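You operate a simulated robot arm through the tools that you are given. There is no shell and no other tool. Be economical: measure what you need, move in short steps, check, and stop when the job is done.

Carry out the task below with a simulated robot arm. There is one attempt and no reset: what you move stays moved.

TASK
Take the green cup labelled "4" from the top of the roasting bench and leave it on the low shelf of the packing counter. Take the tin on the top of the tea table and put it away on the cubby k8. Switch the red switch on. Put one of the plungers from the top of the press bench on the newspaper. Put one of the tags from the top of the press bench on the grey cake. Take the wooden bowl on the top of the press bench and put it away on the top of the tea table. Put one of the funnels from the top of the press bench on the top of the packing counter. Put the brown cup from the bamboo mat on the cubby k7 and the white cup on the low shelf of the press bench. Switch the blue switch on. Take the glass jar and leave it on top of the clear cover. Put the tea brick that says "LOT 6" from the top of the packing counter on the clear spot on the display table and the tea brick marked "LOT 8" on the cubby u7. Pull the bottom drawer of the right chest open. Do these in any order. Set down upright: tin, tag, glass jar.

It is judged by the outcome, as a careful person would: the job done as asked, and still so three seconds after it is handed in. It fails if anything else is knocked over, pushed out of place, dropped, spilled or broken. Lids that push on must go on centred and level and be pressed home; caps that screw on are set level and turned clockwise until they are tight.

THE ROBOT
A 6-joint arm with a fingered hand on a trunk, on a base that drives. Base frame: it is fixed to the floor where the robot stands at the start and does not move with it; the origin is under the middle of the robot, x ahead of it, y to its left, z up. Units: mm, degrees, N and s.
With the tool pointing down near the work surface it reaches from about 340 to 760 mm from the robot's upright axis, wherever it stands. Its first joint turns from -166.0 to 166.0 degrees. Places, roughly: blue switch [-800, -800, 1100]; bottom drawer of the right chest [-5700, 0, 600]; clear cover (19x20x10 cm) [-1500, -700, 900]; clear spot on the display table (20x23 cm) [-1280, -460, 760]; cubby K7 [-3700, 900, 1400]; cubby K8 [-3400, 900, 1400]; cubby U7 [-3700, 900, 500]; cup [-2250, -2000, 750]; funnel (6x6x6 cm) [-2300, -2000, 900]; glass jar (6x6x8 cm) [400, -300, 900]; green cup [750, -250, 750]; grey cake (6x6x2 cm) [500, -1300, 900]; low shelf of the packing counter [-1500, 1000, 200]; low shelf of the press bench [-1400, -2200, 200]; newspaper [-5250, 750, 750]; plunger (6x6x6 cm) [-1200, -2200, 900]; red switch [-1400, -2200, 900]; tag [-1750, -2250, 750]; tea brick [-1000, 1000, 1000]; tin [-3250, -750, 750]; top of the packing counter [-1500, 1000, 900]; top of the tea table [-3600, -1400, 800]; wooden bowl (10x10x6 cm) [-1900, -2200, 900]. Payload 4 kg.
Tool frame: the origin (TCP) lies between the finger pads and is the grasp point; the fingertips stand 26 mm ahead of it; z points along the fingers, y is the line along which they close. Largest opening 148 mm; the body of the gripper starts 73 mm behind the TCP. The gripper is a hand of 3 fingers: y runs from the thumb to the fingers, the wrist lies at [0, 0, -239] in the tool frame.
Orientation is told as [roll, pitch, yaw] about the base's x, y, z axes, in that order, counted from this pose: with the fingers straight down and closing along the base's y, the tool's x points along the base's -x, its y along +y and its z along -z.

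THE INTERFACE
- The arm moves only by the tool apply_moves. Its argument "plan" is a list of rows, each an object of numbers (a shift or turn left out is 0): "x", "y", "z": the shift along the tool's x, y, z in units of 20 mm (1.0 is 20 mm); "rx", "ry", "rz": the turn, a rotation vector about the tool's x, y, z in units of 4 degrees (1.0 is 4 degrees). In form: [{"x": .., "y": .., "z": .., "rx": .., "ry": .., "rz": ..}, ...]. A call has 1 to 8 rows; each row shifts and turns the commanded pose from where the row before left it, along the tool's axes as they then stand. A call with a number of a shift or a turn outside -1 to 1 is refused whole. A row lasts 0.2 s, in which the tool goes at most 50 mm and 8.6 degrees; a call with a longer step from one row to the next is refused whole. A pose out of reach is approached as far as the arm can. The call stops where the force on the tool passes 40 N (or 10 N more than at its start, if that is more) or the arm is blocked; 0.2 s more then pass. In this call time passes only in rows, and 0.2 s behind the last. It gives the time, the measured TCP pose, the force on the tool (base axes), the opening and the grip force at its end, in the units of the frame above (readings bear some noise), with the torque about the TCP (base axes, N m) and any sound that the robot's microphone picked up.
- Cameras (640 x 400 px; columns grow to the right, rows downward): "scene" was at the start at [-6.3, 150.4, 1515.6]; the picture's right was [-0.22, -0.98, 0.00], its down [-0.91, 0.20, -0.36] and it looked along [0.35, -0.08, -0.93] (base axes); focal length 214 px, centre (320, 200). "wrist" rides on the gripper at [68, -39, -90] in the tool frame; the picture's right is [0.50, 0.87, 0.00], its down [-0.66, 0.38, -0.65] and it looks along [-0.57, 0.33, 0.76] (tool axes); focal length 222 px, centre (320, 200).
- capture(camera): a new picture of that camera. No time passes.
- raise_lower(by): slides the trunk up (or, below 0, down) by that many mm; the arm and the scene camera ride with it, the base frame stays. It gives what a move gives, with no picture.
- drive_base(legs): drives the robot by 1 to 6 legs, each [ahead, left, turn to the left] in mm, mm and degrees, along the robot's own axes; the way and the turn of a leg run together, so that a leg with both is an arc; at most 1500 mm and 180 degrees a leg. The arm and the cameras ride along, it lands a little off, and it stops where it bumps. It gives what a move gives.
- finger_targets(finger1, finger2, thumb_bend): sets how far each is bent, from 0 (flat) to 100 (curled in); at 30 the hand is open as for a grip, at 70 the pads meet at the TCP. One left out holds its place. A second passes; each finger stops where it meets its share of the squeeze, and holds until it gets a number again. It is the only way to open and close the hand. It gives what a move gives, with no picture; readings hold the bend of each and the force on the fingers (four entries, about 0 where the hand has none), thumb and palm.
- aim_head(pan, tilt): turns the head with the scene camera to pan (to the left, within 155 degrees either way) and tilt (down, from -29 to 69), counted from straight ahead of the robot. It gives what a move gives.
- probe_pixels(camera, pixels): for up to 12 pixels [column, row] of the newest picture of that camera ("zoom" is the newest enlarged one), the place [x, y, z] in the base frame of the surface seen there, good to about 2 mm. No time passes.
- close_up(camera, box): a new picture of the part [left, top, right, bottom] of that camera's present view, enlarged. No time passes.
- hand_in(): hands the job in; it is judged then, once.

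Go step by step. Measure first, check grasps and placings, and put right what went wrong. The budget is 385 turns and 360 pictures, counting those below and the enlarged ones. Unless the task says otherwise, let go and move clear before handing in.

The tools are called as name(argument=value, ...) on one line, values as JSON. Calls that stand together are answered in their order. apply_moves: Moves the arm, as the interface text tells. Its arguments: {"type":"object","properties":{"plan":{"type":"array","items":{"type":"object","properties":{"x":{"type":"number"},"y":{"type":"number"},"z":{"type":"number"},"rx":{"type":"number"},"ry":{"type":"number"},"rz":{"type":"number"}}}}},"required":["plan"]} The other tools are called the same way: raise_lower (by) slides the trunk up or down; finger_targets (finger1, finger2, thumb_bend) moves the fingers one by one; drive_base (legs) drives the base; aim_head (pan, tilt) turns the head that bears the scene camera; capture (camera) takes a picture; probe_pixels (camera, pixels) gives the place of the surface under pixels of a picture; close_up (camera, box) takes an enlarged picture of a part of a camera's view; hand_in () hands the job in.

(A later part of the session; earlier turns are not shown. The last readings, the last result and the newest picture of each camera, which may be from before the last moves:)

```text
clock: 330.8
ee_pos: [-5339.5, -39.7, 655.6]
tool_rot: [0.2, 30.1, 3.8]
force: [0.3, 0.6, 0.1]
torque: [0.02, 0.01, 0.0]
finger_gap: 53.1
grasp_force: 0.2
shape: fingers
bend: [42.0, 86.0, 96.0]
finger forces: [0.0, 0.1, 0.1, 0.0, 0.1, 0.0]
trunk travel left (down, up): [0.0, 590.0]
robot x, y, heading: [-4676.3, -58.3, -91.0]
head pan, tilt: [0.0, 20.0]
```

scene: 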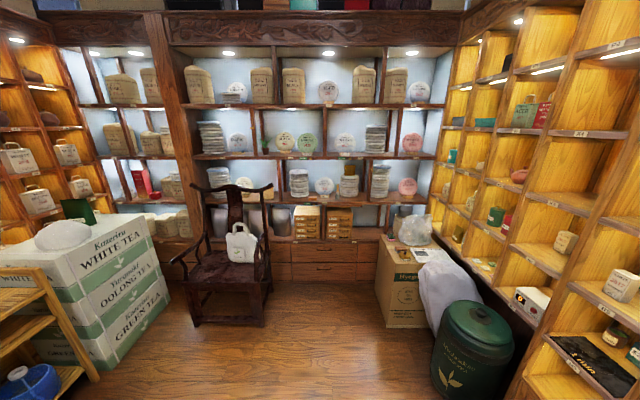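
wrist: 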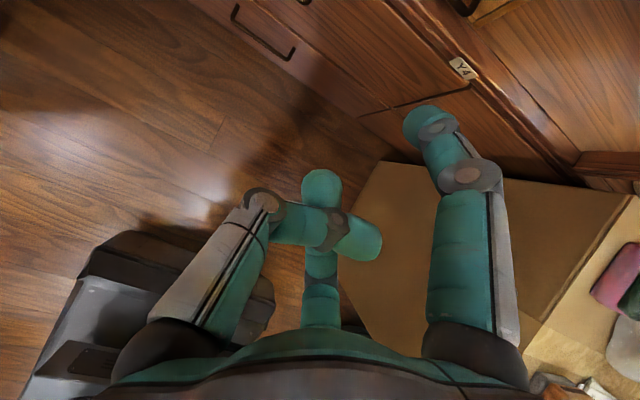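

Drive to a pre-hook position in front of the handle.

drive_base(legs=[[-33, 0, 0], [0, -187, 0]])

aim_head(pan=-75, tilt=35)

capture(camera="wrist")

capture(camera="scene")

```text
clock: 332.7
ee_pos: [-5526.1, -5.9, 656.7]
tool_rot: [0.2, 30.1, 3.9]
force: [-0.2, -0.5, 0.3]
torque: [0.01, 0.02, -0.03]
finger_gap: 53.1
grasp_force: 0.1
shape: fingers
bend: [42.0, 86.0, 96.0]
finger forces: [0.0, 0.0, 0.0, 0.0, 0.1, 0.0]
trunk travel left (down, up): [0.0, 590.0]
robot x, y, heading: [-4866.1, -22.4, -91.0]
head pan, tilt: [0.0, 20.0]
```

```text
clock: 334.2
ee_pos: [-5525.9, -5.9, 656.4]
tool_rot: [0.1, 30.2, 3.9]
force: [0.3, -0.4, -0.5]
torque: [0.0, 0.01, -0.01]
finger_gap: 53.1
grasp_force: 0.0
shape: fingers
bend: [42.0, 86.0, 96.0]
finger forces: [0.0, 0.0, 0.0, 0.1, 0.0, 0.1]
trunk travel left (down, up): [0.0, 590.0]
robot x, y, heading: [-4865.5, -25.0, -90.6]
head pan, tilt: [-75.0, 35.0]
```

```text
257 pictures are left
```

wrist: 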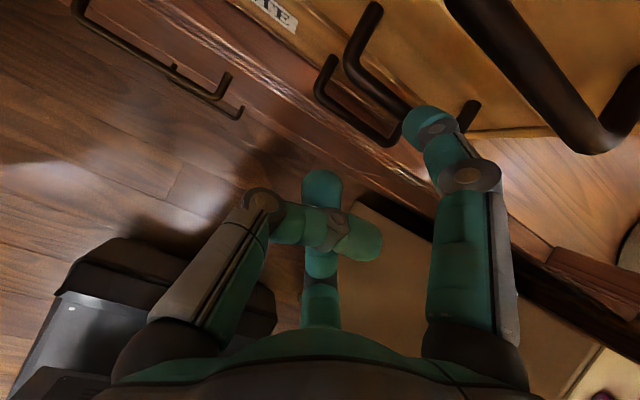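

```text
256 pictures are left
```

scene: 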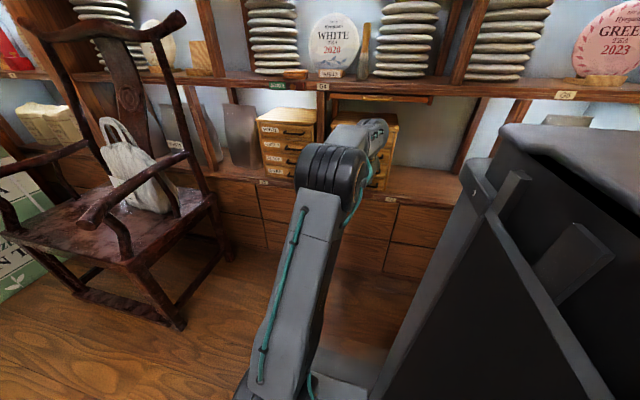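

probe_pixels(camera="wrist", pixels=[[350, 60], [380, 95], [335, 105], [360, 130], [385, 138], [520, 80], [420, 110], [472, 110]])

```text
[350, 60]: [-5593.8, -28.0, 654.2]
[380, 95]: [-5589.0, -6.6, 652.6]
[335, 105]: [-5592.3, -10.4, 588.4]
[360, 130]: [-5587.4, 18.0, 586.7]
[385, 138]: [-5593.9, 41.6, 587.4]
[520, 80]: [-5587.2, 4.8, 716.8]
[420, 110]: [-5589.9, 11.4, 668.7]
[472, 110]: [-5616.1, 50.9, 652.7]
```

Geometry matches. Path: back 25, down 43, forward 36 between the bars, then along the tool axis behind the bottom bar.

apply_moves(plan=[{"x": -0.54, "z": -0.31}, {"x": -0.54, "z": -0.31}, {"x": -0.36, "z": 0.62}, {"x": -0.36, "z": 0.62}, {"x": -0.36, "z": 0.62}, {"x": 0.78, "z": 0.45}, {"x": 0.78, "z": 0.45}])

capture(camera="wrist")

```text
clock: 335.8
ee_pos: [-5537.4, -7.5, 612.2]
tool_rot: [0.0, 29.9, 3.9]
force: [2.5, 0.1, -2.1]
torque: [-0.07, -0.01, -0.11]
finger_gap: 51.0
grasp_force: 1.4
shape: fingers
bend: [44.0, 86.0, 96.0]
finger forces: [3.1, 0.0, 0.0, 0.1, 0.1, 0.0]
trunk travel left (down, up): [0.0, 590.0]
robot x, y, heading: [-4863.0, -25.0, -90.5]
head pan, tilt: [-75.0, 35.0]
```

```text
255 pictures are left
```

wrist: 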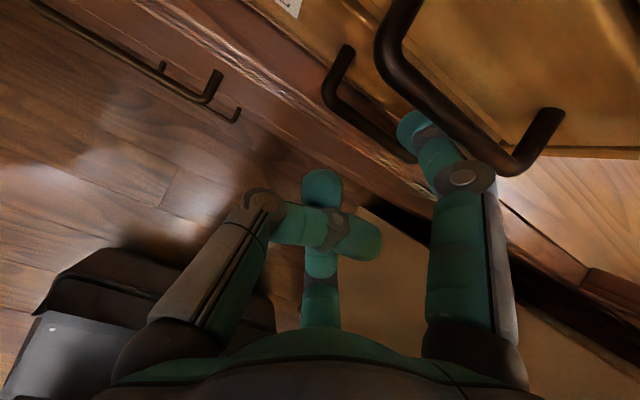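

Clearance at 30° is too tight against the upper bar. Retreat, tilt to 45° for more room between bars, and re-enter.

apply_moves(plan=[{"x": -0.87, "z": -0.5}, {"x": -0.87, "z": -0.5}, {"ry": 1}, {"ry": 1}, {"ry": 1}, {"ry": 0.75}])

apply_moves(plan=[{"x": 0.39, "z": 0.57}, {"x": 0.39, "z": 0.57}])

capture(camera="wrist")

```text
clock: 337.2
ee_pos: [-5497.4, -4.0, 614.1]
tool_rot: [0.1, 45.2, 3.9]
force: [0.5, -0.2, 0.6]
torque: [-0.05, -0.03, -0.02]
finger_gap: 53.1
grasp_force: 0.1
shape: fingers
bend: [42.0, 87.0, 96.0]
finger forces: [0.1, 0.1, 0.1, 0.0, 0.0, 0.1]
trunk travel left (down, up): [0.0, 590.0]
robot x, y, heading: [-4863.8, -25.4, -90.7]
head pan, tilt: [-75.0, 35.0]
```

```text
clock: 337.8
ee_pos: [-5524.6, -5.9, 607.3]
tool_rot: [0.1, 45.1, 3.9]
force: [-0.8, -0.1, 0.5]
torque: [0.01, -0.01, 0.0]
finger_gap: 52.8
grasp_force: 0.0
shape: fingers
bend: [42.0, 87.0, 96.0]
finger forces: [0.0, 0.0, 0.1, 0.1, 0.0, 0.0]
trunk travel left (down, up): [0.0, 590.0]
robot x, y, heading: [-4862.4, -25.3, -90.8]
head pan, tilt: [-75.0, 35.0]
```

```text
254 pictures are left
```

wrist: 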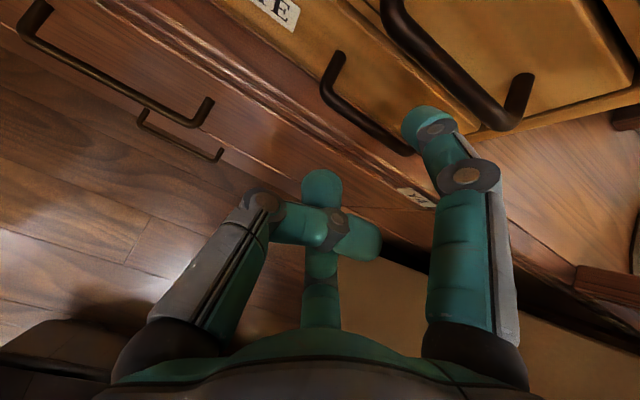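

Advance along the tool axis ~50 mm behind the bar.

apply_moves(plan=[{"z": 0.7}, {"z": 0.7}, {"z": 0.6}, {"z": 0.5}])

capture(camera="wrist")

```text
clock: 338.8
ee_pos: [-5558.9, -7.5, 573.4]
tool_rot: [0.1, 45.2, 3.8]
force: [5.8, 0.1, 1.4]
torque: [0.07, 0.15, -0.15]
finger_gap: 49.8
grasp_force: 2.8
shape: fingers
bend: [44.0, 87.0, 96.0]
finger forces: [5.5, 0.0, 0.1, 0.0, 0.0, 0.1]
trunk travel left (down, up): [0.0, 590.0]
robot x, y, heading: [-4866.8, -28.6, -90.6]
head pan, tilt: [-75.0, 35.0]
```

```text
253 pictures are left
```

wrist: 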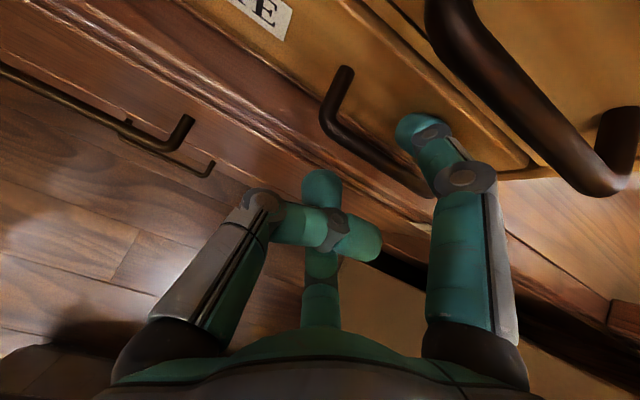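

The tip is behind the bar touching the drawer front. Curl finger 1 to hook and pull with the base.

finger_targets(finger1=62)

drive_base(legs=[[0, 60, 0]])

capture(camera="wrist")

```text
clock: 339.8
ee_pos: [-5560.6, -7.9, 571.9]
tool_rot: [0.1, 45.1, 4.0]
force: [0.3, -0.7, 1.1]
torque: [0.03, 0.0, -0.01]
finger_gap: 35.1
grasp_force: 0.1
shape: fingers
bend: [61.0, 87.0, 96.0]
finger forces: [0.7, 0.0, 0.0, 0.0, 0.0, 0.0]
trunk travel left (down, up): [0.0, 590.0]
robot x, y, heading: [-4864.8, -28.3, -90.7]
head pan, tilt: [-75.0, 35.0]
```

```text
clock: 340.8
ee_pos: [-5499.6, -9.4, 572.9]
tool_rot: [0.1, 45.1, 3.9]
force: [-1.1, -0.4, 0.7]
torque: [0.07, 0.02, 0.01]
finger_gap: 35.5
grasp_force: 0.0
shape: fingers
bend: [61.0, 87.0, 97.0]
finger forces: [0.8, 0.0, 0.1, 0.0, 0.0, 0.1]
trunk travel left (down, up): [0.0, 590.0]
robot x, y, heading: [-4802.3, -27.8, -90.5]
head pan, tilt: [-75.0, 35.0]
```

```text
252 pictures are left
```

wrist: 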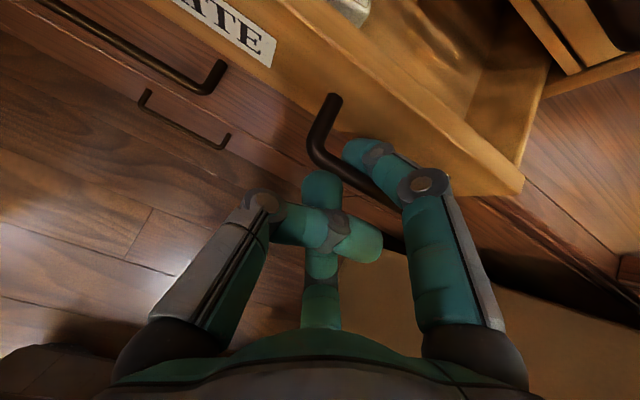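

The drawer is sliding open. Pull 55 mm more.

drive_base(legs=[[0, 55, 0]])

capture(camera="wrist")

```text
clock: 341.7
ee_pos: [-5444.9, -10.3, 573.3]
tool_rot: [0.2, 45.1, 4.0]
force: [-1.5, -0.2, 0.8]
torque: [-0.01, -0.01, 0.01]
finger_gap: 35.7
grasp_force: 0.3
shape: fingers
bend: [61.0, 88.0, 97.0]
finger forces: [0.8, 0.0, 0.0, 0.0, 0.1, 0.0]
trunk travel left (down, up): [0.0, 590.0]
robot x, y, heading: [-4746.7, -27.7, -90.6]
head pan, tilt: [-75.0, 35.0]
```

```text
251 pictures are left
```

wrist: 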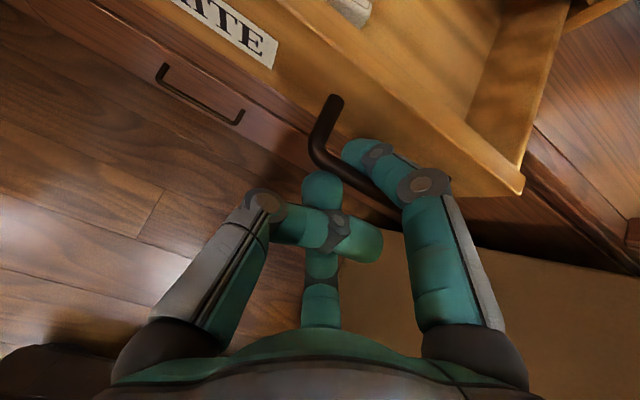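

drive_base(legs=[[0, 28, 0]])

finger_targets(finger1=42)

apply_moves(plan=[{"z": -0.8}, {"z": -0.8}, {"z": -0.8}, {"z": -0.8}, {"z": -0.8}])

drive_base(legs=[[0, 200, 0]])

aim_head(pan=-105, tilt=25)

capture(camera="scene")

```text
clock: 342.6
ee_pos: [-5416.4, -9.8, 572.4]
tool_rot: [0.1, 45.1, 3.9]
force: [-0.4, -0.7, 1.0]
torque: [0.03, 0.0, 0.01]
finger_gap: 35.9
grasp_force: 0.4
shape: fingers
bend: [62.0, 88.0, 97.0]
finger forces: [0.6, 0.0, 0.1, 0.1, 0.0, 0.1]
trunk travel left (down, up): [0.0, 590.0]
robot x, y, heading: [-4721.0, -31.2, -91.0]
head pan, tilt: [-75.0, 35.0]
```

```text
clock: 343.6
ee_pos: [-5416.9, -10.7, 572.9]
tool_rot: [0.1, 45.1, 3.9]
force: [0.8, -0.4, -0.7]
torque: [0.01, -0.04, 0.0]
finger_gap: 53.4
grasp_force: 0.1
shape: fingers
bend: [42.0, 88.0, 97.0]
finger forces: [0.0, 0.1, 0.0, 0.0, 0.0, 0.1]
trunk travel left (down, up): [0.0, 590.0]
robot x, y, heading: [-4724.2, -27.5, -90.7]
head pan, tilt: [-75.0, 35.0]
```

```text
clock: 344.8
ee_pos: [-5359.7, -5.5, 628.8]
tool_rot: [0.2, 45.1, 4.0]
force: [0.1, 0.4, -1.1]
torque: [0.0, 0.02, 0.01]
finger_gap: 53.5
grasp_force: 0.1
shape: fingers
bend: [42.0, 88.0, 97.0]
finger forces: [0.0, 0.0, 0.0, 0.0, 0.1, 0.0]
trunk travel left (down, up): [0.0, 590.0]
robot x, y, heading: [-4721.0, -26.5, -90.5]
head pan, tilt: [-75.0, 35.0]
```

```text
clock: 346.4
ee_pos: [-5159.0, -9.1, 630.1]
tool_rot: [0.1, 45.1, 4.0]
force: [-0.6, 0.2, -0.2]
torque: [0.0, -0.02, 0.03]
finger_gap: 53.5
grasp_force: 0.0
shape: fingers
bend: [42.0, 88.0, 97.0]
finger forces: [0.0, 0.0, 0.0, 0.0, 0.0, 0.0]
trunk travel left (down, up): [0.0, 590.0]
robot x, y, heading: [-4521.9, -31.9, -90.6]
head pan, tilt: [-75.0, 35.0]
```

```text
clock: 347.3
ee_pos: [-5159.4, -9.6, 629.3]
tool_rot: [0.1, 45.1, 3.9]
force: [0.1, 0.4, 0.8]
torque: [-0.01, 0.0, -0.03]
finger_gap: 53.7
grasp_force: 0.1
shape: fingers
bend: [42.0, 88.0, 97.0]
finger forces: [0.0, 0.1, 0.0, 0.0, 0.0, 0.0]
trunk travel left (down, up): [0.0, 590.0]
robot x, y, heading: [-4524.3, -32.8, -90.8]
head pan, tilt: [-105.0, 25.0]
```

```text
250 pictures are left
```

scene: 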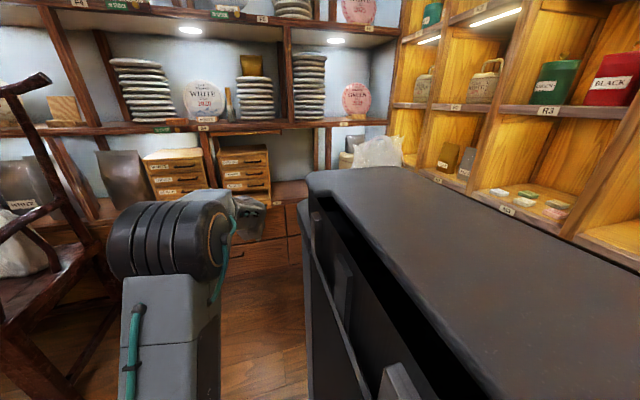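

Raise the trunk for a clear look at the drawer and the newspaper box.

raise_lower(by=400)

finger_targets(finger1=42, finger2=42, thumb_bend=42)

aim_head(pan=-105, tilt=35)

capture(camera="scene")

```text
clock: 351.1
ee_pos: [-5160.2, -9.7, 1028.4]
tool_rot: [0.2, 45.1, 3.9]
force: [0.1, -0.4, -0.5]
torque: [0.03, -0.02, 0.0]
finger_gap: 53.4
grasp_force: 0.0
shape: fingers
bend: [42.0, 88.0, 97.0]
finger forces: [0.0, 0.0, 0.0, 0.0, 0.0, 0.0]
trunk travel left (down, up): [-400.0, 190.0]
robot x, y, heading: [-4523.1, -31.2, -90.9]
head pan, tilt: [-105.0, 25.0]
```

```text
clock: 352.1
ee_pos: [-5159.6, -8.3, 1029.2]
tool_rot: [0.2, 45.1, 4.0]
force: [1.2, 0.7, 0.8]
torque: [0.01, 0.01, 0.01]
finger_gap: 88.0
grasp_force: 0.1
shape: fingers
bend: [42.0, 42.0, 42.0]
finger forces: [0.0, 0.0, 0.0, 0.0, 0.1, 0.0]
trunk travel left (down, up): [-400.0, 190.0]
robot x, y, heading: [-4520.8, -31.9, -90.8]
head pan, tilt: [-105.0, 25.0]
```

```text
clock: 352.9
ee_pos: [-5161.0, -8.8, 1028.7]
tool_rot: [0.0, 45.1, 3.9]
force: [0.4, -0.2, 0.6]
torque: [0.06, 0.04, 0.01]
finger_gap: 88.0
grasp_force: 0.1
shape: fingers
bend: [42.0, 42.0, 42.0]
finger forces: [0.0, 0.1, 0.0, 0.0, 0.0, 0.1]
trunk travel left (down, up): [-400.0, 190.0]
robot x, y, heading: [-4520.3, -31.9, -90.8]
head pan, tilt: [-105.0, 35.0]
```

```text
249 pictures are left
```

scene: 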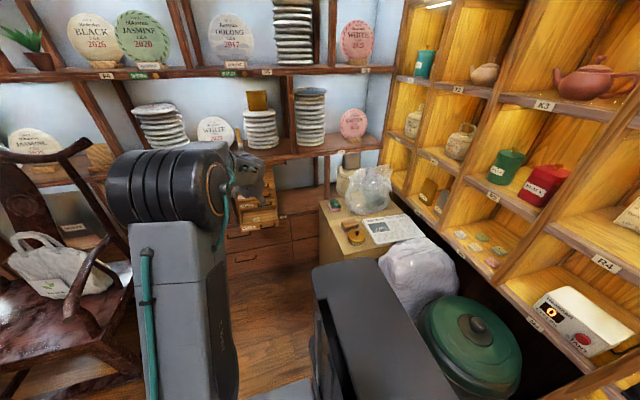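

close_up(camera="scene", box=[220, 170, 460, 290])

probe_pixels(camera="zoom", pixels=[[85, 135], [70, 155], [380, 130], [480, 115], [420, 160], [520, 140], [450, 135], [340, 165], [315, 90], [400, 70], [380, 190], [490, 155]])

```text
2.67 times, centred on (340, 230) of scene
```

zoom: 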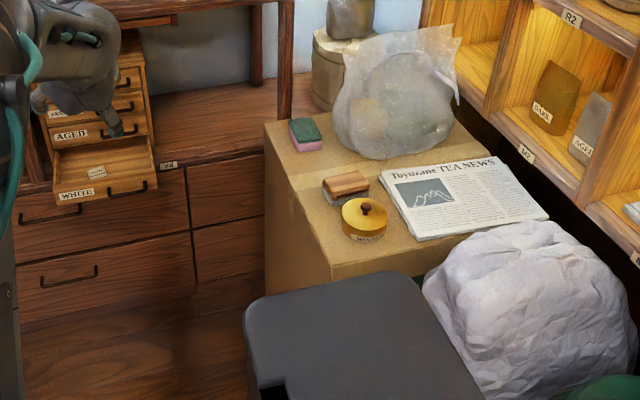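

```text
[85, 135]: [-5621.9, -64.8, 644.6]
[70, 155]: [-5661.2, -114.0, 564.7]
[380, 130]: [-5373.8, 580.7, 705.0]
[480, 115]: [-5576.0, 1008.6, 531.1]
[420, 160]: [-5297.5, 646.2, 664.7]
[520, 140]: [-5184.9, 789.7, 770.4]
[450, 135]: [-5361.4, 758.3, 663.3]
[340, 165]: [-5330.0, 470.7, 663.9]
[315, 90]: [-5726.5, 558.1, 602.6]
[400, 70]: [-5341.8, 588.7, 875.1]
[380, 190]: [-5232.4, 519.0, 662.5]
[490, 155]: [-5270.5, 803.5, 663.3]
```

Drawer is open and the newspaper lies at ≈(-5320,720), z 664. Next LOT 8: untilt the tool on the way and drive to the packing counter.

apply_moves(plan=[{"ry": -1}, {"ry": -1}, {"ry": -1}, {"ry": -1}, {"ry": -1}, {"ry": -1}, {"ry": -1}, {"ry": -1}])

apply_moves(plan=[{"ry": -1}, {"ry": -1}, {"ry": -1}, {"ry": -0.27}])

drive_base(legs=[[0, 1200, 0], [0, 1400, 0], [0, 1100, 0], [0, 0, -64]])

raise_lower(by=190)

```text
clock: 354.7
ee_pos: [-5160.2, -9.2, 1029.8]
tool_rot: [0.0, 13.0, 3.9]
force: [-0.5, -1.0, -0.5]
torque: [0.01, 0.02, 0.01]
finger_gap: 88.0
grasp_force: 0.1
shape: fingers
bend: [42.0, 42.0, 42.0]
finger forces: [0.0, 0.0, 0.1, 0.0, 0.1, 0.0]
trunk travel left (down, up): [-400.0, 190.0]
robot x, y, heading: [-4524.8, -29.6, -90.6]
head pan, tilt: [-105.0, 35.0]
```

```text
clock: 355.7
ee_pos: [-5159.5, -9.6, 1028.6]
tool_rot: [0.0, 0.1, 4.0]
force: [0.2, 0.2, 0.8]
torque: [-0.03, 0.0, 0.0]
finger_gap: 88.0
grasp_force: 0.0
shape: fingers
bend: [42.0, 42.0, 42.0]
finger forces: [0.0, 0.1, 0.0, 0.0, 0.0, 0.0]
trunk travel left (down, up): [-400.0, 190.0]
robot x, y, heading: [-4523.0, -28.6, -90.7]
head pan, tilt: [-105.0, 35.0]
```

```text
clock: 375.2
ee_pos: [-1343.4, 304.7, 1028.6]
tool_rot: [-0.1, 0.1, -24.5]
force: [-0.1, -0.4, 0.7]
torque: [-0.03, 0.01, -0.01]
finger_gap: 88.1
grasp_force: 0.0
shape: fingers
bend: [42.0, 42.0, 42.0]
finger forces: [0.0, 0.0, 0.0, 0.0, 0.1, 0.0]
trunk travel left (down, up): [-400.0, 190.0]
robot x, y, heading: [-794.4, -18.9, -119.0]
head pan, tilt: [-105.0, 35.0]
stopped in leg 4: the robot was blocked; the commanded pose is now the measured one
```

```text
clock: 377.3
ee_pos: [-1344.8, 305.4, 1218.0]
tool_rot: [0.0, 0.1, -24.6]
force: [0.1, 0.6, 0.6]
torque: [0.01, 0.02, 0.0]
finger_gap: 87.9
grasp_force: 0.1
shape: fingers
bend: [42.0, 42.0, 42.0]
finger forces: [0.0, 0.0, 0.0, 0.0, 0.0, 0.0]
trunk travel left (down, up): [-590.0, 0.0]
robot x, y, heading: [-790.7, -18.5, -119.4]
head pan, tilt: [-105.0, 35.0]
```

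Bumped lightly near the display table while turning; move +Y first, then turn, and set arm height/extension.

drive_base(legs=[[-150, -80, 0], [0, 0, -35.6]])

apply_moves(plan=[{"z": 1}, {"z": 1}, {"z": 1}, {"z": 1}, {"x": 0.75, "z": 0.85}, {"x": 0.75, "z": 0.85}, {"x": 0.75, "z": 0.85}, {"x": 0.75, "z": 0.85}])

aim_head(pan=-50, tilt=35)

capture(camera="scene")

```text
clock: 380.5
ee_pos: [-1051.7, 733.9, 1218.5]
tool_rot: [0.0, 0.1, -60.1]
force: [0.3, 1.0, 0.5]
torque: [0.0, -0.04, -0.04]
finger_gap: 88.3
grasp_force: 0.0
shape: fingers
bend: [42.0, 42.0, 42.0]
finger forces: [0.0, 0.0, 0.0, 0.0, 0.0, 0.0]
trunk travel left (down, up): [-590.0, 0.0]
robot x, y, heading: [-792.9, 150.5, -154.8]
head pan, tilt: [-105.0, 35.0]
```

```text
clock: 382.3
ee_pos: [-1081.8, 777.2, 1067.3]
tool_rot: [0.1, 0.1, -60.0]
force: [0.1, 0.4, -0.2]
torque: [0.03, -0.02, -0.04]
finger_gap: 88.0
grasp_force: 0.0
shape: fingers
bend: [42.0, 42.0, 42.0]
finger forces: [0.0, 0.0, 0.0, 0.1, 0.0, 0.0]
out of reach, approached as far as the arm can: row 8
trunk travel left (down, up): [-590.0, 0.0]
robot x, y, heading: [-787.6, 155.0, -154.9]
head pan, tilt: [-105.0, 35.0]
```

```text
clock: 383.5
ee_pos: [-1081.2, 777.8, 1068.6]
tool_rot: [0.0, 0.2, -60.1]
force: [0.3, -0.2, 0.4]
torque: [-0.03, -0.01, 0.01]
finger_gap: 88.2
grasp_force: 0.1
shape: fingers
bend: [42.0, 42.0, 42.0]
finger forces: [0.0, 0.0, 0.0, 0.1, 0.1, 0.1]
trunk travel left (down, up): [-590.0, 0.0]
robot x, y, heading: [-786.7, 152.5, -154.7]
head pan, tilt: [-50.0, 35.0]
```

```text
247 pictures are left
```

scene: 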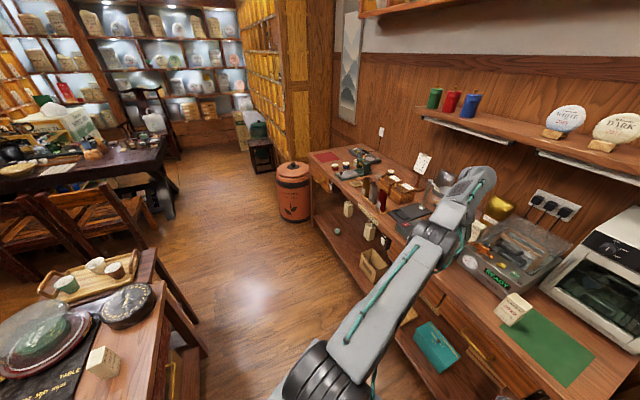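

The straight path would brush the sealer post, so I close the fingers and go along x≈−1045 over the vacuum machine, then left to the brick.

finger_targets(finger1=62, finger2=62, thumb_bend=62)

drive_base(legs=[[-34, 16, 0], [-60, -128, 0]])

capture(camera="wrist")

capture(camera="scene")

```text
clock: 384.5
ee_pos: [-1083.2, 777.1, 1068.7]
tool_rot: [0.1, 0.1, -60.2]
force: [-0.1, -0.2, 0.1]
torque: [-0.03, 0.0, 0.01]
finger_gap: 23.8
grasp_force: 0.1
shape: fingers
bend: [62.0, 62.0, 62.0]
finger forces: [0.0, 0.1, 0.1, 0.1, 0.1, 0.0]
trunk travel left (down, up): [-590.0, 0.0]
robot x, y, heading: [-789.0, 150.8, -154.7]
head pan, tilt: [-50.0, 35.0]
```

```text
clock: 385.9
ee_pos: [-1051.6, 811.5, 1066.7]
tool_rot: [-0.7, -0.3, -58.7]
force: [-0.5, -8.9, 1.6]
torque: [1.07, 0.11, 0.77]
finger_gap: 23.6
grasp_force: 0.1
shape: fingers
bend: [62.0, 62.0, 62.0]
finger forces: [0.0, 0.0, 0.1, 0.0, 0.1, 0.0]
trunk travel left (down, up): [-590.0, 0.0]
robot x, y, heading: [-753.2, 190.6, -154.4]
head pan, tilt: [-50.0, 35.0]
stopped in leg 2: the force on the tool passed its limit at 141 N (the readings are from after the stop); the commanded pose is now the measured one
```

```text
246 pictures are left
```

wrist: 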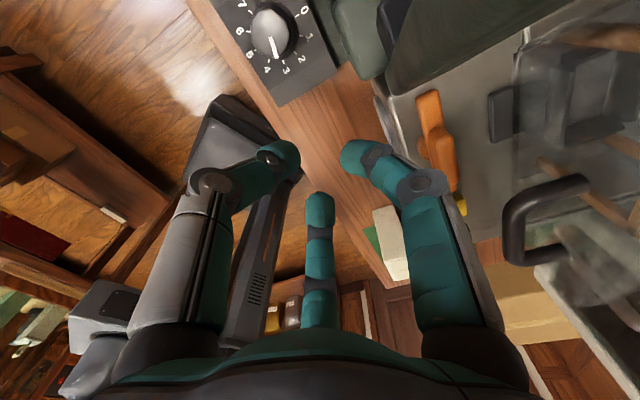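

```text
245 pictures are left
```

scene: 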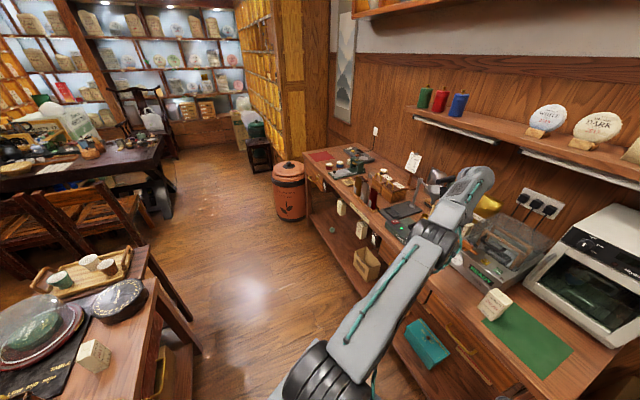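

Something was hit (141 N peak), probably the sealer lever against my wrist. Back off and inspect.

drive_base(legs=[[60, 128, 0]])

close_up(camera="scene", box=[360, 160, 560, 300])

aim_head(pan=-35, tilt=30)

capture(camera="scene")

```text
clock: 387.2
ee_pos: [-1050.2, 668.8, 1066.3]
tool_rot: [-0.6, -0.3, -58.9]
force: [0.4, 0.5, -0.4]
torque: [0.0, 0.0, 0.04]
finger_gap: 23.4
grasp_force: 0.0
shape: fingers
bend: [62.0, 62.0, 62.0]
finger forces: [0.1, 0.0, 0.0, 0.0, 0.0, 0.0]
trunk travel left (down, up): [-590.0, 0.0]
robot x, y, heading: [-750.7, 47.2, -154.5]
head pan, tilt: [-50.0, 35.0]
```

```text
2.86 times, centred on (460, 230) of scene
```

zoom: 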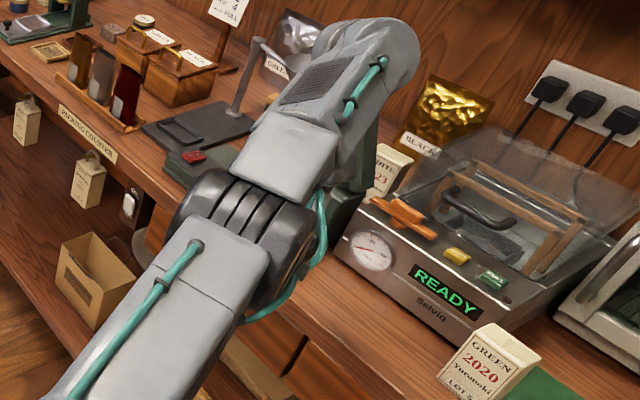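

```text
clock: 388.0
ee_pos: [-1049.9, 670.6, 1066.6]
tool_rot: [-0.7, -0.4, -58.9]
force: [-0.2, -0.9, 0.2]
torque: [0.01, -0.01, -0.03]
finger_gap: 23.5
grasp_force: 0.1
shape: fingers
bend: [62.0, 62.0, 62.0]
finger forces: [0.1, 0.0, 0.0, 0.1, 0.1, 0.0]
trunk travel left (down, up): [-590.0, 0.0]
robot x, y, heading: [-752.8, 49.1, -154.7]
head pan, tilt: [-35.0, 30.0]
```

```text
243 pictures are left
```

scene: 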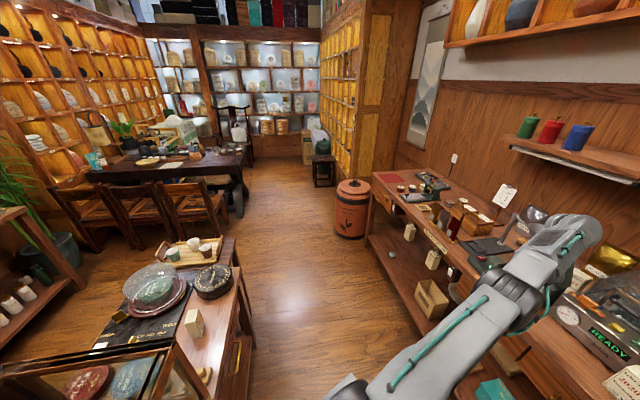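

Swing the arm aside to inspect the sealer.

drive_base(legs=[[0, -60, 0], [0, 0, 60]])

aim_head(pan=-140, tilt=30)

capture(camera="scene")

```text
clock: 391.6
ee_pos: [-1464.9, 149.9, 1065.8]
tool_rot: [-0.6, -0.4, 1.7]
force: [0.8, -0.4, 0.5]
torque: [-0.05, 0.03, 0.0]
finger_gap: 23.3
grasp_force: 0.1
shape: fingers
bend: [62.0, 62.0, 62.0]
finger forces: [0.0, 0.0, 0.1, 0.0, 0.0, 0.1]
trunk travel left (down, up): [-590.0, 0.0]
robot x, y, heading: [-775.6, 105.3, -94.2]
head pan, tilt: [-35.0, 30.0]
```

```text
clock: 393.5
ee_pos: [-1465.7, 150.2, 1066.7]
tool_rot: [-0.7, -0.5, 1.7]
force: [-0.2, 0.1, 0.0]
torque: [-0.03, 0.02, 0.0]
finger_gap: 23.5
grasp_force: 0.1
shape: fingers
bend: [62.0, 62.0, 62.0]
finger forces: [0.0, 0.0, 0.0, 0.1, 0.1, 0.0]
trunk travel left (down, up): [-590.0, 0.0]
robot x, y, heading: [-780.4, 101.8, -94.3]
head pan, tilt: [-140.0, 30.0]
```

```text
242 pictures are left
```

scene: 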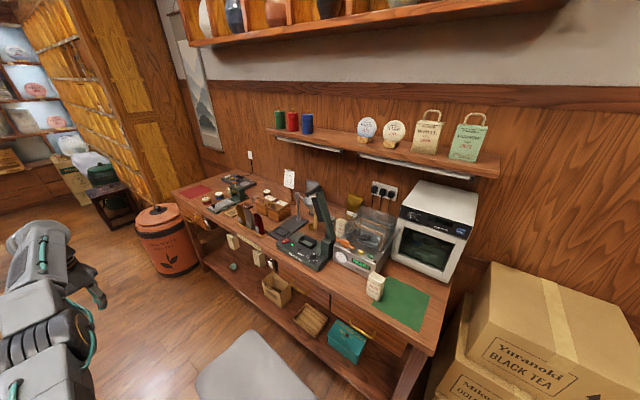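

close_up(camera="scene", box=[260, 170, 420, 290])

probe_pixels(camera="zoom", pixels=[[220, 50], [205, 95], [255, 110], [265, 170], [345, 220], [320, 200], [200, 310], [260, 330], [300, 270], [120, 120], [160, 130], [215, 75]])

```text
3.33 times, centred on (340, 230) of scene
```

zoom: 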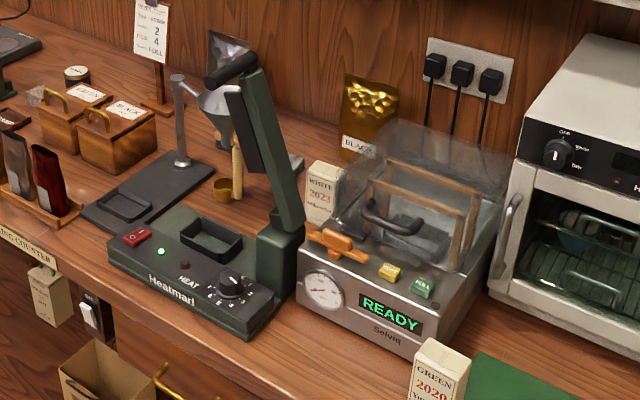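

```text
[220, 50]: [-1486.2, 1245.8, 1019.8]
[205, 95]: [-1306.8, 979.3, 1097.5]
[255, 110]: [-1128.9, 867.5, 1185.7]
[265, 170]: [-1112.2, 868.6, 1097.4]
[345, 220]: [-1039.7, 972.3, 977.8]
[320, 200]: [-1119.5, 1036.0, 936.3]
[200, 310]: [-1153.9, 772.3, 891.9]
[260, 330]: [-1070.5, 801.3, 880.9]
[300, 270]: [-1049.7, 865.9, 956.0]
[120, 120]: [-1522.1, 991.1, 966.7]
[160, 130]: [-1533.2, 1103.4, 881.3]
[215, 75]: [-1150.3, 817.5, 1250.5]
```

The sealer and LOT 8 look unmoved. The contact was my hand body against the lever, so I'll enter further right (x≈−970, higher) above the vacuum machine, then shift left to the brick.

apply_moves(plan=[{"x": -0.3, "z": -0.8}, {"x": -0.3, "z": -0.8}])

drive_base(legs=[[0, 150, 0], [0, 0, -63]])

```text
clock: 394.1
ee_pos: [-1453.7, 151.5, 1099.4]
tool_rot: [-0.7, -0.3, 1.7]
force: [0.1, 0.7, 0.0]
torque: [-0.05, 0.01, -0.02]
finger_gap: 23.6
grasp_force: 0.2
shape: fingers
bend: [62.0, 62.0, 62.0]
finger forces: [0.0, 0.0, 0.0, 0.1, 0.0, 0.0]
trunk travel left (down, up): [-590.0, 0.0]
robot x, y, heading: [-780.7, 103.3, -94.1]
head pan, tilt: [-140.0, 30.0]
```

```text
clock: 398.2
ee_pos: [-895.0, 714.8, 1099.2]
tool_rot: [-0.7, -0.4, -61.3]
force: [0.0, 0.1, 0.2]
torque: [0.02, 0.03, 0.0]
finger_gap: 23.7
grasp_force: 0.0
shape: fingers
bend: [62.0, 62.0, 62.0]
finger forces: [0.1, 0.0, 0.0, 0.1, 0.0, 0.0]
trunk travel left (down, up): [-590.0, 0.0]
robot x, y, heading: [-629.2, 93.2, -156.9]
head pan, tilt: [-140.0, 30.0]
```

drive_base(legs=[[69, -29, 0], [-112, -262, 0]])

capture(camera="wrist")

```text
clock: 400.6
ee_pos: [-970.6, 947.3, 1100.0]
tool_rot: [-1.3, -0.9, -61.4]
force: [6.4, -16.9, 5.9]
torque: [-0.34, -0.14, 0.32]
finger_gap: 17.7
grasp_force: 11.7
shape: fingers
bend: [75.0, 61.0, 60.0]
finger forces: [7.8, 1.4, 0.0, 0.1, 14.3, 0.0]
trunk travel left (down, up): [-590.0, 0.0]
robot x, y, heading: [-701.3, 330.0, -157.2]
head pan, tilt: [-140.0, 30.0]
stopped in leg 2: the force on the tool passed its limit at 84 N (the readings are from after the stop); the commanded pose is now the measured one
```

```text
240 pictures are left
```

wrist: 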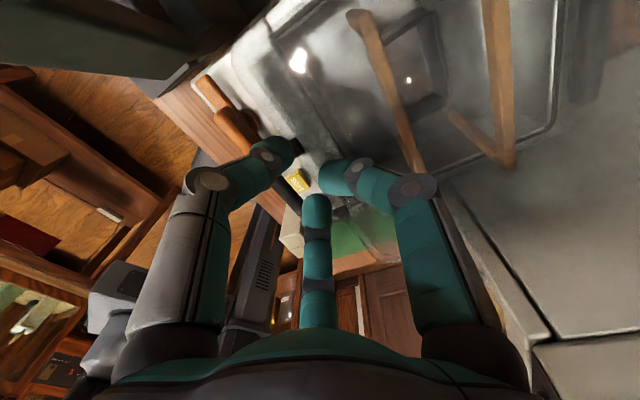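

I hit the vacuum machine's transparent lid. Back straight off and inspect it.

drive_base(legs=[[100, 235, 0]])

aim_head(pan=-75, tilt=30)

capture(camera="scene")

capture(camera="wrist")

```text
clock: 402.4
ee_pos: [-970.7, 695.0, 1098.1]
tool_rot: [-1.3, -1.0, -61.6]
force: [0.3, 0.1, 0.8]
torque: [0.04, 0.01, 0.01]
finger_gap: 23.3
grasp_force: 0.1
shape: fingers
bend: [62.0, 62.0, 62.0]
finger forces: [0.0, 0.0, 0.0, 0.0, 0.0, 0.0]
trunk travel left (down, up): [-590.0, 0.0]
robot x, y, heading: [-703.6, 74.4, -157.1]
head pan, tilt: [-140.0, 30.0]
```

```text
clock: 403.8
ee_pos: [-970.9, 695.1, 1100.4]
tool_rot: [-1.3, -1.0, -61.5]
force: [1.0, -0.2, 0.5]
torque: [-0.01, -0.01, -0.01]
finger_gap: 23.2
grasp_force: 0.1
shape: fingers
bend: [62.0, 62.0, 62.0]
finger forces: [0.0, 0.0, 0.1, 0.1, 0.0, 0.0]
trunk travel left (down, up): [-590.0, 0.0]
robot x, y, heading: [-704.9, 75.0, -157.1]
head pan, tilt: [-75.0, 30.0]
```

```text
239 pictures are left
```

scene: 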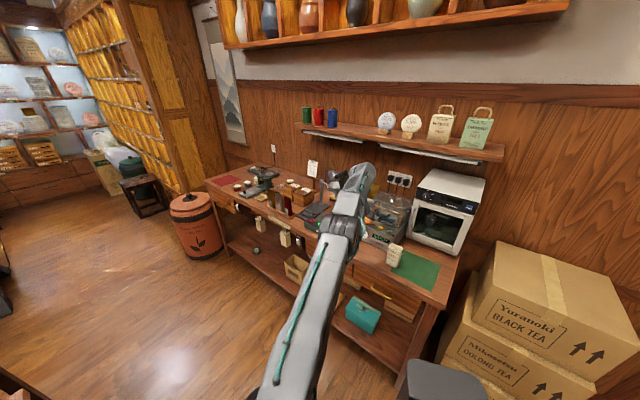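

```text
238 pictures are left
```

wrist: 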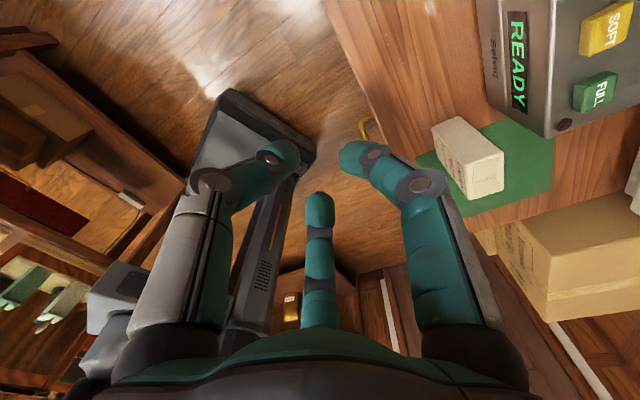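

close_up(camera="scene", box=[330, 160, 490, 280])

probe_pixels(camera="zoom", pixels=[[190, 120], [200, 150], [240, 110], [280, 110], [310, 130], [290, 200], [170, 270], [240, 280], [330, 110], [215, 200], [390, 200], [120, 290]])

```text
3.33 times, centred on (410, 220) of scene
```

zoom: 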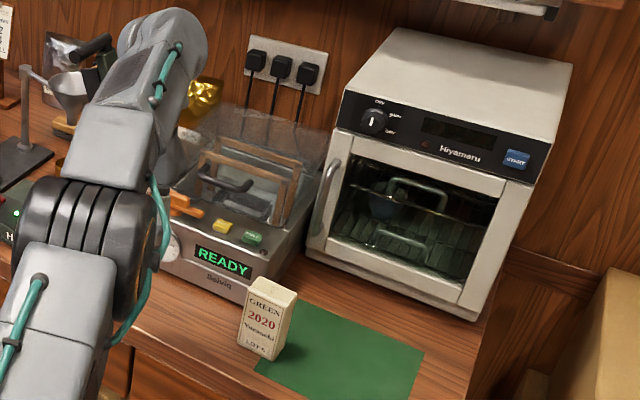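

```text
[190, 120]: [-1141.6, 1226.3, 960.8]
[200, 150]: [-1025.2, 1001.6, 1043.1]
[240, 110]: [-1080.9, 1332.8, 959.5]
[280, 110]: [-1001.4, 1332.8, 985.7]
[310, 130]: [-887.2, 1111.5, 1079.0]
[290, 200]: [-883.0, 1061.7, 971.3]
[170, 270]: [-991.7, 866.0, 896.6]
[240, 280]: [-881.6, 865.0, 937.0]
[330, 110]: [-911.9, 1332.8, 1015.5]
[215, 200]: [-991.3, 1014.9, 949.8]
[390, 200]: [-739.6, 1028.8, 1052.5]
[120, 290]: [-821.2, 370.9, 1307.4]
```

Machine seems in place. The clear dome tops out around z 1100, so I go higher: shorten reach to r≈650 for TCP z≈1190, and pass above everything.

apply_moves(plan=[{"x": -0.3, "z": -0.9}, {"x": -0.3, "z": -0.9}, {"x": -0.3, "z": -0.9}, {"x": -0.3, "z": -0.9}, {"x": -0.3, "z": -0.9}])

drive_base(legs=[[0, 0, -2.9]])

```text
clock: 405.0
ee_pos: [-954.8, 670.9, 1191.6]
tool_rot: [-1.3, -1.1, -61.4]
force: [-0.1, 0.8, -0.1]
torque: [0.01, 0.01, 0.02]
finger_gap: 23.4
grasp_force: 0.0
shape: fingers
bend: [62.0, 62.0, 62.0]
finger forces: [0.0, 0.0, 0.0, 0.0, 0.0, 0.0]
trunk travel left (down, up): [-590.0, 0.0]
robot x, y, heading: [-706.5, 80.1, -157.1]
head pan, tilt: [-75.0, 30.0]
```

```text
clock: 405.8
ee_pos: [-924.2, 682.6, 1190.4]
tool_rot: [-1.3, -0.9, -64.3]
force: [-0.5, 0.0, -0.8]
torque: [-0.01, -0.03, 0.01]
finger_gap: 23.5
grasp_force: 0.0
shape: fingers
bend: [62.0, 62.0, 62.0]
finger forces: [0.0, 0.0, 0.0, 0.0, 0.1, 0.0]
trunk travel left (down, up): [-590.0, 0.0]
robot x, y, heading: [-701.5, 72.1, -160.1]
head pan, tilt: [-75.0, 30.0]
```

drive_base(legs=[[-27, -327, 0]])

capture(camera="wrist")

```text
clock: 408.0
ee_pos: [-1011.6, 1005.1, 1189.7]
tool_rot: [-1.3, -0.9, -64.4]
force: [0.2, 0.7, 0.9]
torque: [-0.04, 0.03, 0.01]
finger_gap: 23.0
grasp_force: 0.2
shape: fingers
bend: [62.0, 62.0, 62.0]
finger forces: [0.1, 0.0, 0.1, 0.0, 0.0, 0.0]
trunk travel left (down, up): [-590.0, 0.0]
robot x, y, heading: [-792.7, 401.3, -159.7]
head pan, tilt: [-75.0, 30.0]
```

```text
236 pictures are left
```

wrist: 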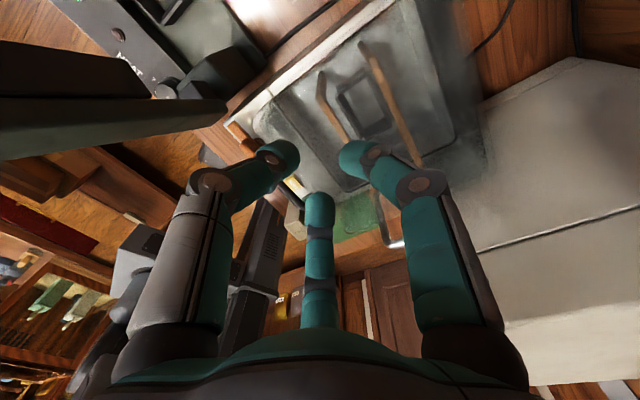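

No contact. Shift left over the brick.

drive_base(legs=[[20, -60, 0], [68, -25, 0]])

capture(camera="wrist")

```text
clock: 409.1
ee_pos: [-1042.4, 1047.5, 1189.4]
tool_rot: [-1.4, -1.0, -64.9]
force: [0.4, -0.4, -0.6]
torque: [0.01, 0.0, 0.01]
finger_gap: 22.9
grasp_force: 0.0
shape: fingers
bend: [62.0, 62.0, 62.0]
finger forces: [0.1, 0.0, 0.1, 0.1, 0.1, 0.0]
trunk travel left (down, up): [-590.0, 0.0]
robot x, y, heading: [-823.4, 440.2, -160.9]
head pan, tilt: [-75.0, 30.0]
stopped in leg 1: the robot was blocked; the commanded pose is now the measured one
```

```text
235 pictures are left
```

wrist: 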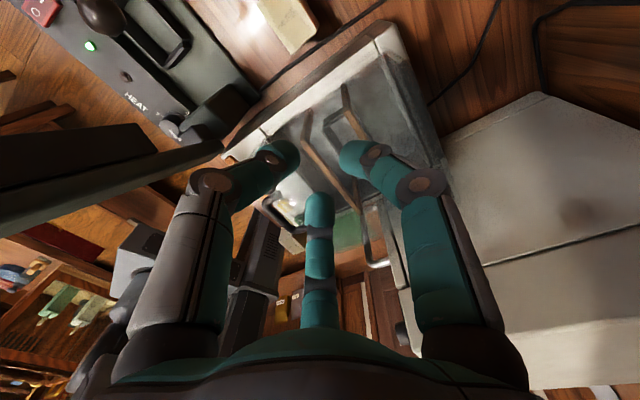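

Base touches the counter at y 440; slide left parallel to it.

drive_base(legs=[[3, 9, 0], [80, -26, 0]])

capture(camera="wrist")

probe_pixels(camera="wrist", pixels=[[320, 120], [320, 140], [330, 100], [300, 110], [345, 130], [310, 90]])

```text
clock: 410.5
ee_pos: [-1128.5, 1035.5, 1189.0]
tool_rot: [-1.3, -1.0, -64.8]
force: [-0.9, -0.1, 0.1]
torque: [-0.06, 0.0, 0.01]
finger_gap: 23.2
grasp_force: 0.1
shape: fingers
bend: [62.0, 62.0, 62.0]
finger forces: [0.0, 0.0, 0.0, 0.1, 0.0, 0.1]
trunk travel left (down, up): [-590.0, 0.0]
robot x, y, heading: [-909.6, 428.9, -160.4]
head pan, tilt: [-75.0, 30.0]
```

```text
234 pictures are left
```

wrist: 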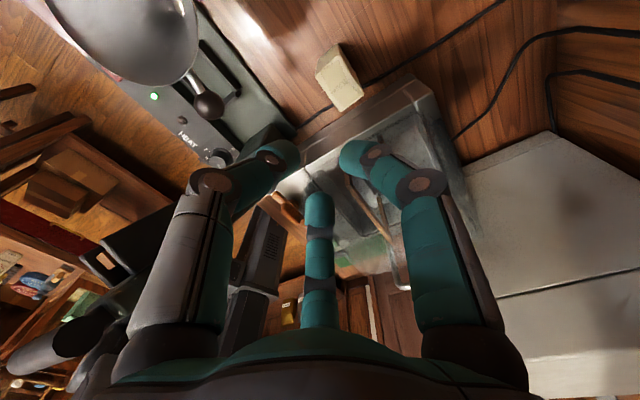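

```text
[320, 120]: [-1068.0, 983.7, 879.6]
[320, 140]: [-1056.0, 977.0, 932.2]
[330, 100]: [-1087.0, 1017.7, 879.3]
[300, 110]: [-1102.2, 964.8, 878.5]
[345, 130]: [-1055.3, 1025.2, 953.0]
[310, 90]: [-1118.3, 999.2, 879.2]
```

probe_pixels(camera="wrist", pixels=[[340, 108], [362, 97], [345, 90], [330, 88], [350, 82], [335, 70], [205, 105], [165, 80]])

```text
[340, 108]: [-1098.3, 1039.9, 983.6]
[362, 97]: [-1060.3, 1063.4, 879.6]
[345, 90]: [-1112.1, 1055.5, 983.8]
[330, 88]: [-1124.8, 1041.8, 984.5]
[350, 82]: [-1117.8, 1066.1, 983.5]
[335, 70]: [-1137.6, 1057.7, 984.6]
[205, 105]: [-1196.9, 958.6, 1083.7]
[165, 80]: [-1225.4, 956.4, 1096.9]
```

Brick centre (-1119,1053). Align the hand (shift and rotate 25° so thumb/fingers straddle the faces), open, then descend.

apply_moves(plan=[{"x": 0.58, "y": 0.77, "rz": 0.9}, {"rz": 0.9}, {"rz": 0.9}, {"rz": 0.9}, {"rz": 0.9}, {"rz": 0.9}, {"rz": 0.9}])

finger_targets(finger1=43, finger2=43, thumb_bend=43)

apply_moves(plan=[{"z": 1}, {"z": 1}, {"z": 1}, {"z": 1}, {"z": 1}, {"z": 1}])

capture(camera="wrist")

```text
clock: 412.1
ee_pos: [-1119.9, 1042.7, 1184.2]
tool_rot: [-0.7, -1.4, -90.1]
force: [0.3, 0.3, -0.4]
torque: [0.0, 0.0, -0.01]
finger_gap: 23.1
grasp_force: 0.1
shape: fingers
bend: [62.0, 62.0, 62.0]
finger forces: [0.1, 0.0, 0.0, 0.1, 0.1, 0.0]
out of reach, approached as far as the arm can: row 1
trunk travel left (down, up): [-590.0, 0.0]
robot x, y, heading: [-910.4, 426.8, -160.6]
head pan, tilt: [-75.0, 30.0]
```

```text
clock: 413.1
ee_pos: [-1119.2, 1042.7, 1182.3]
tool_rot: [-0.7, -1.5, -90.0]
force: [-0.7, -0.1, -0.2]
torque: [0.04, -0.04, 0.01]
finger_gap: 84.5
grasp_force: 0.0
shape: fingers
bend: [43.0, 43.0, 43.0]
finger forces: [0.0, 0.0, 0.0, 0.0, 0.1, 0.1]
trunk travel left (down, up): [-590.0, 0.0]
robot x, y, heading: [-909.0, 426.6, -160.5]
head pan, tilt: [-75.0, 30.0]
```

```text
clock: 414.5
ee_pos: [-1121.9, 1039.4, 1062.3]
tool_rot: [-0.7, -1.4, -90.0]
force: [-0.3, 0.4, -0.2]
torque: [0.02, 0.04, 0.0]
finger_gap: 84.9
grasp_force: 0.2
shape: fingers
bend: [43.0, 43.0, 43.0]
finger forces: [0.0, 0.0, 0.0, 0.1, 0.1, 0.0]
trunk travel left (down, up): [-590.0, 0.0]
robot x, y, heading: [-913.5, 428.9, -160.5]
head pan, tilt: [-75.0, 30.0]
```

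```text
233 pictures are left
```

wrist: 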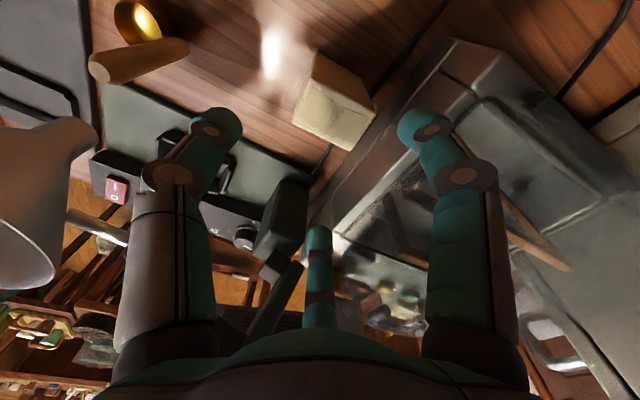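

probe_pixels(camera="wrist", pixels=[[297, 120], [345, 145], [372, 115], [320, 90], [336, 118]])

```text
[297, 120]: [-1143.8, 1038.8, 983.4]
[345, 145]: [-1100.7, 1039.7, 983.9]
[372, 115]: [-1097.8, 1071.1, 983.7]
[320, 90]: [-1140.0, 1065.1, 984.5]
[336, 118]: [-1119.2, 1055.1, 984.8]
```

apply_moves(plan=[{"x": 0.4, "z": 0.7}, {"x": 0.4, "z": 0.7}, {"z": 0.8}, {"z": 0.8}])

capture(camera="wrist")

```text
clock: 415.5
ee_pos: [-1123.4, 1053.4, 1003.3]
tool_rot: [-0.7, -1.5, -90.0]
force: [-0.2, 0.5, 0.6]
torque: [-0.01, 0.01, -0.03]
finger_gap: 84.9
grasp_force: 0.0
shape: fingers
bend: [43.0, 43.0, 43.0]
finger forces: [0.1, 0.0, 0.0, 0.0, 0.0, 0.0]
trunk travel left (down, up): [-590.0, 0.0]
robot x, y, heading: [-912.8, 425.7, -160.2]
head pan, tilt: [-75.0, 30.0]
```

```text
232 pictures are left
```

wrist: 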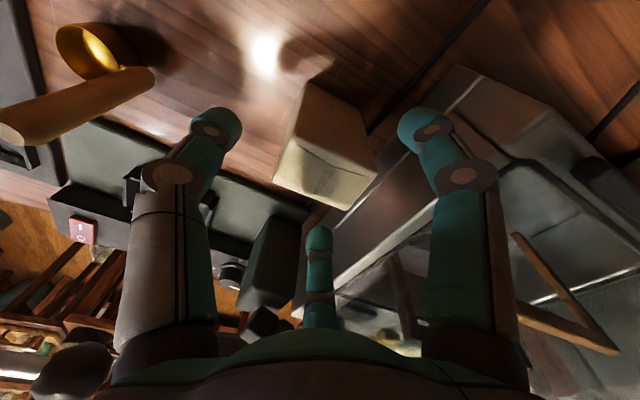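

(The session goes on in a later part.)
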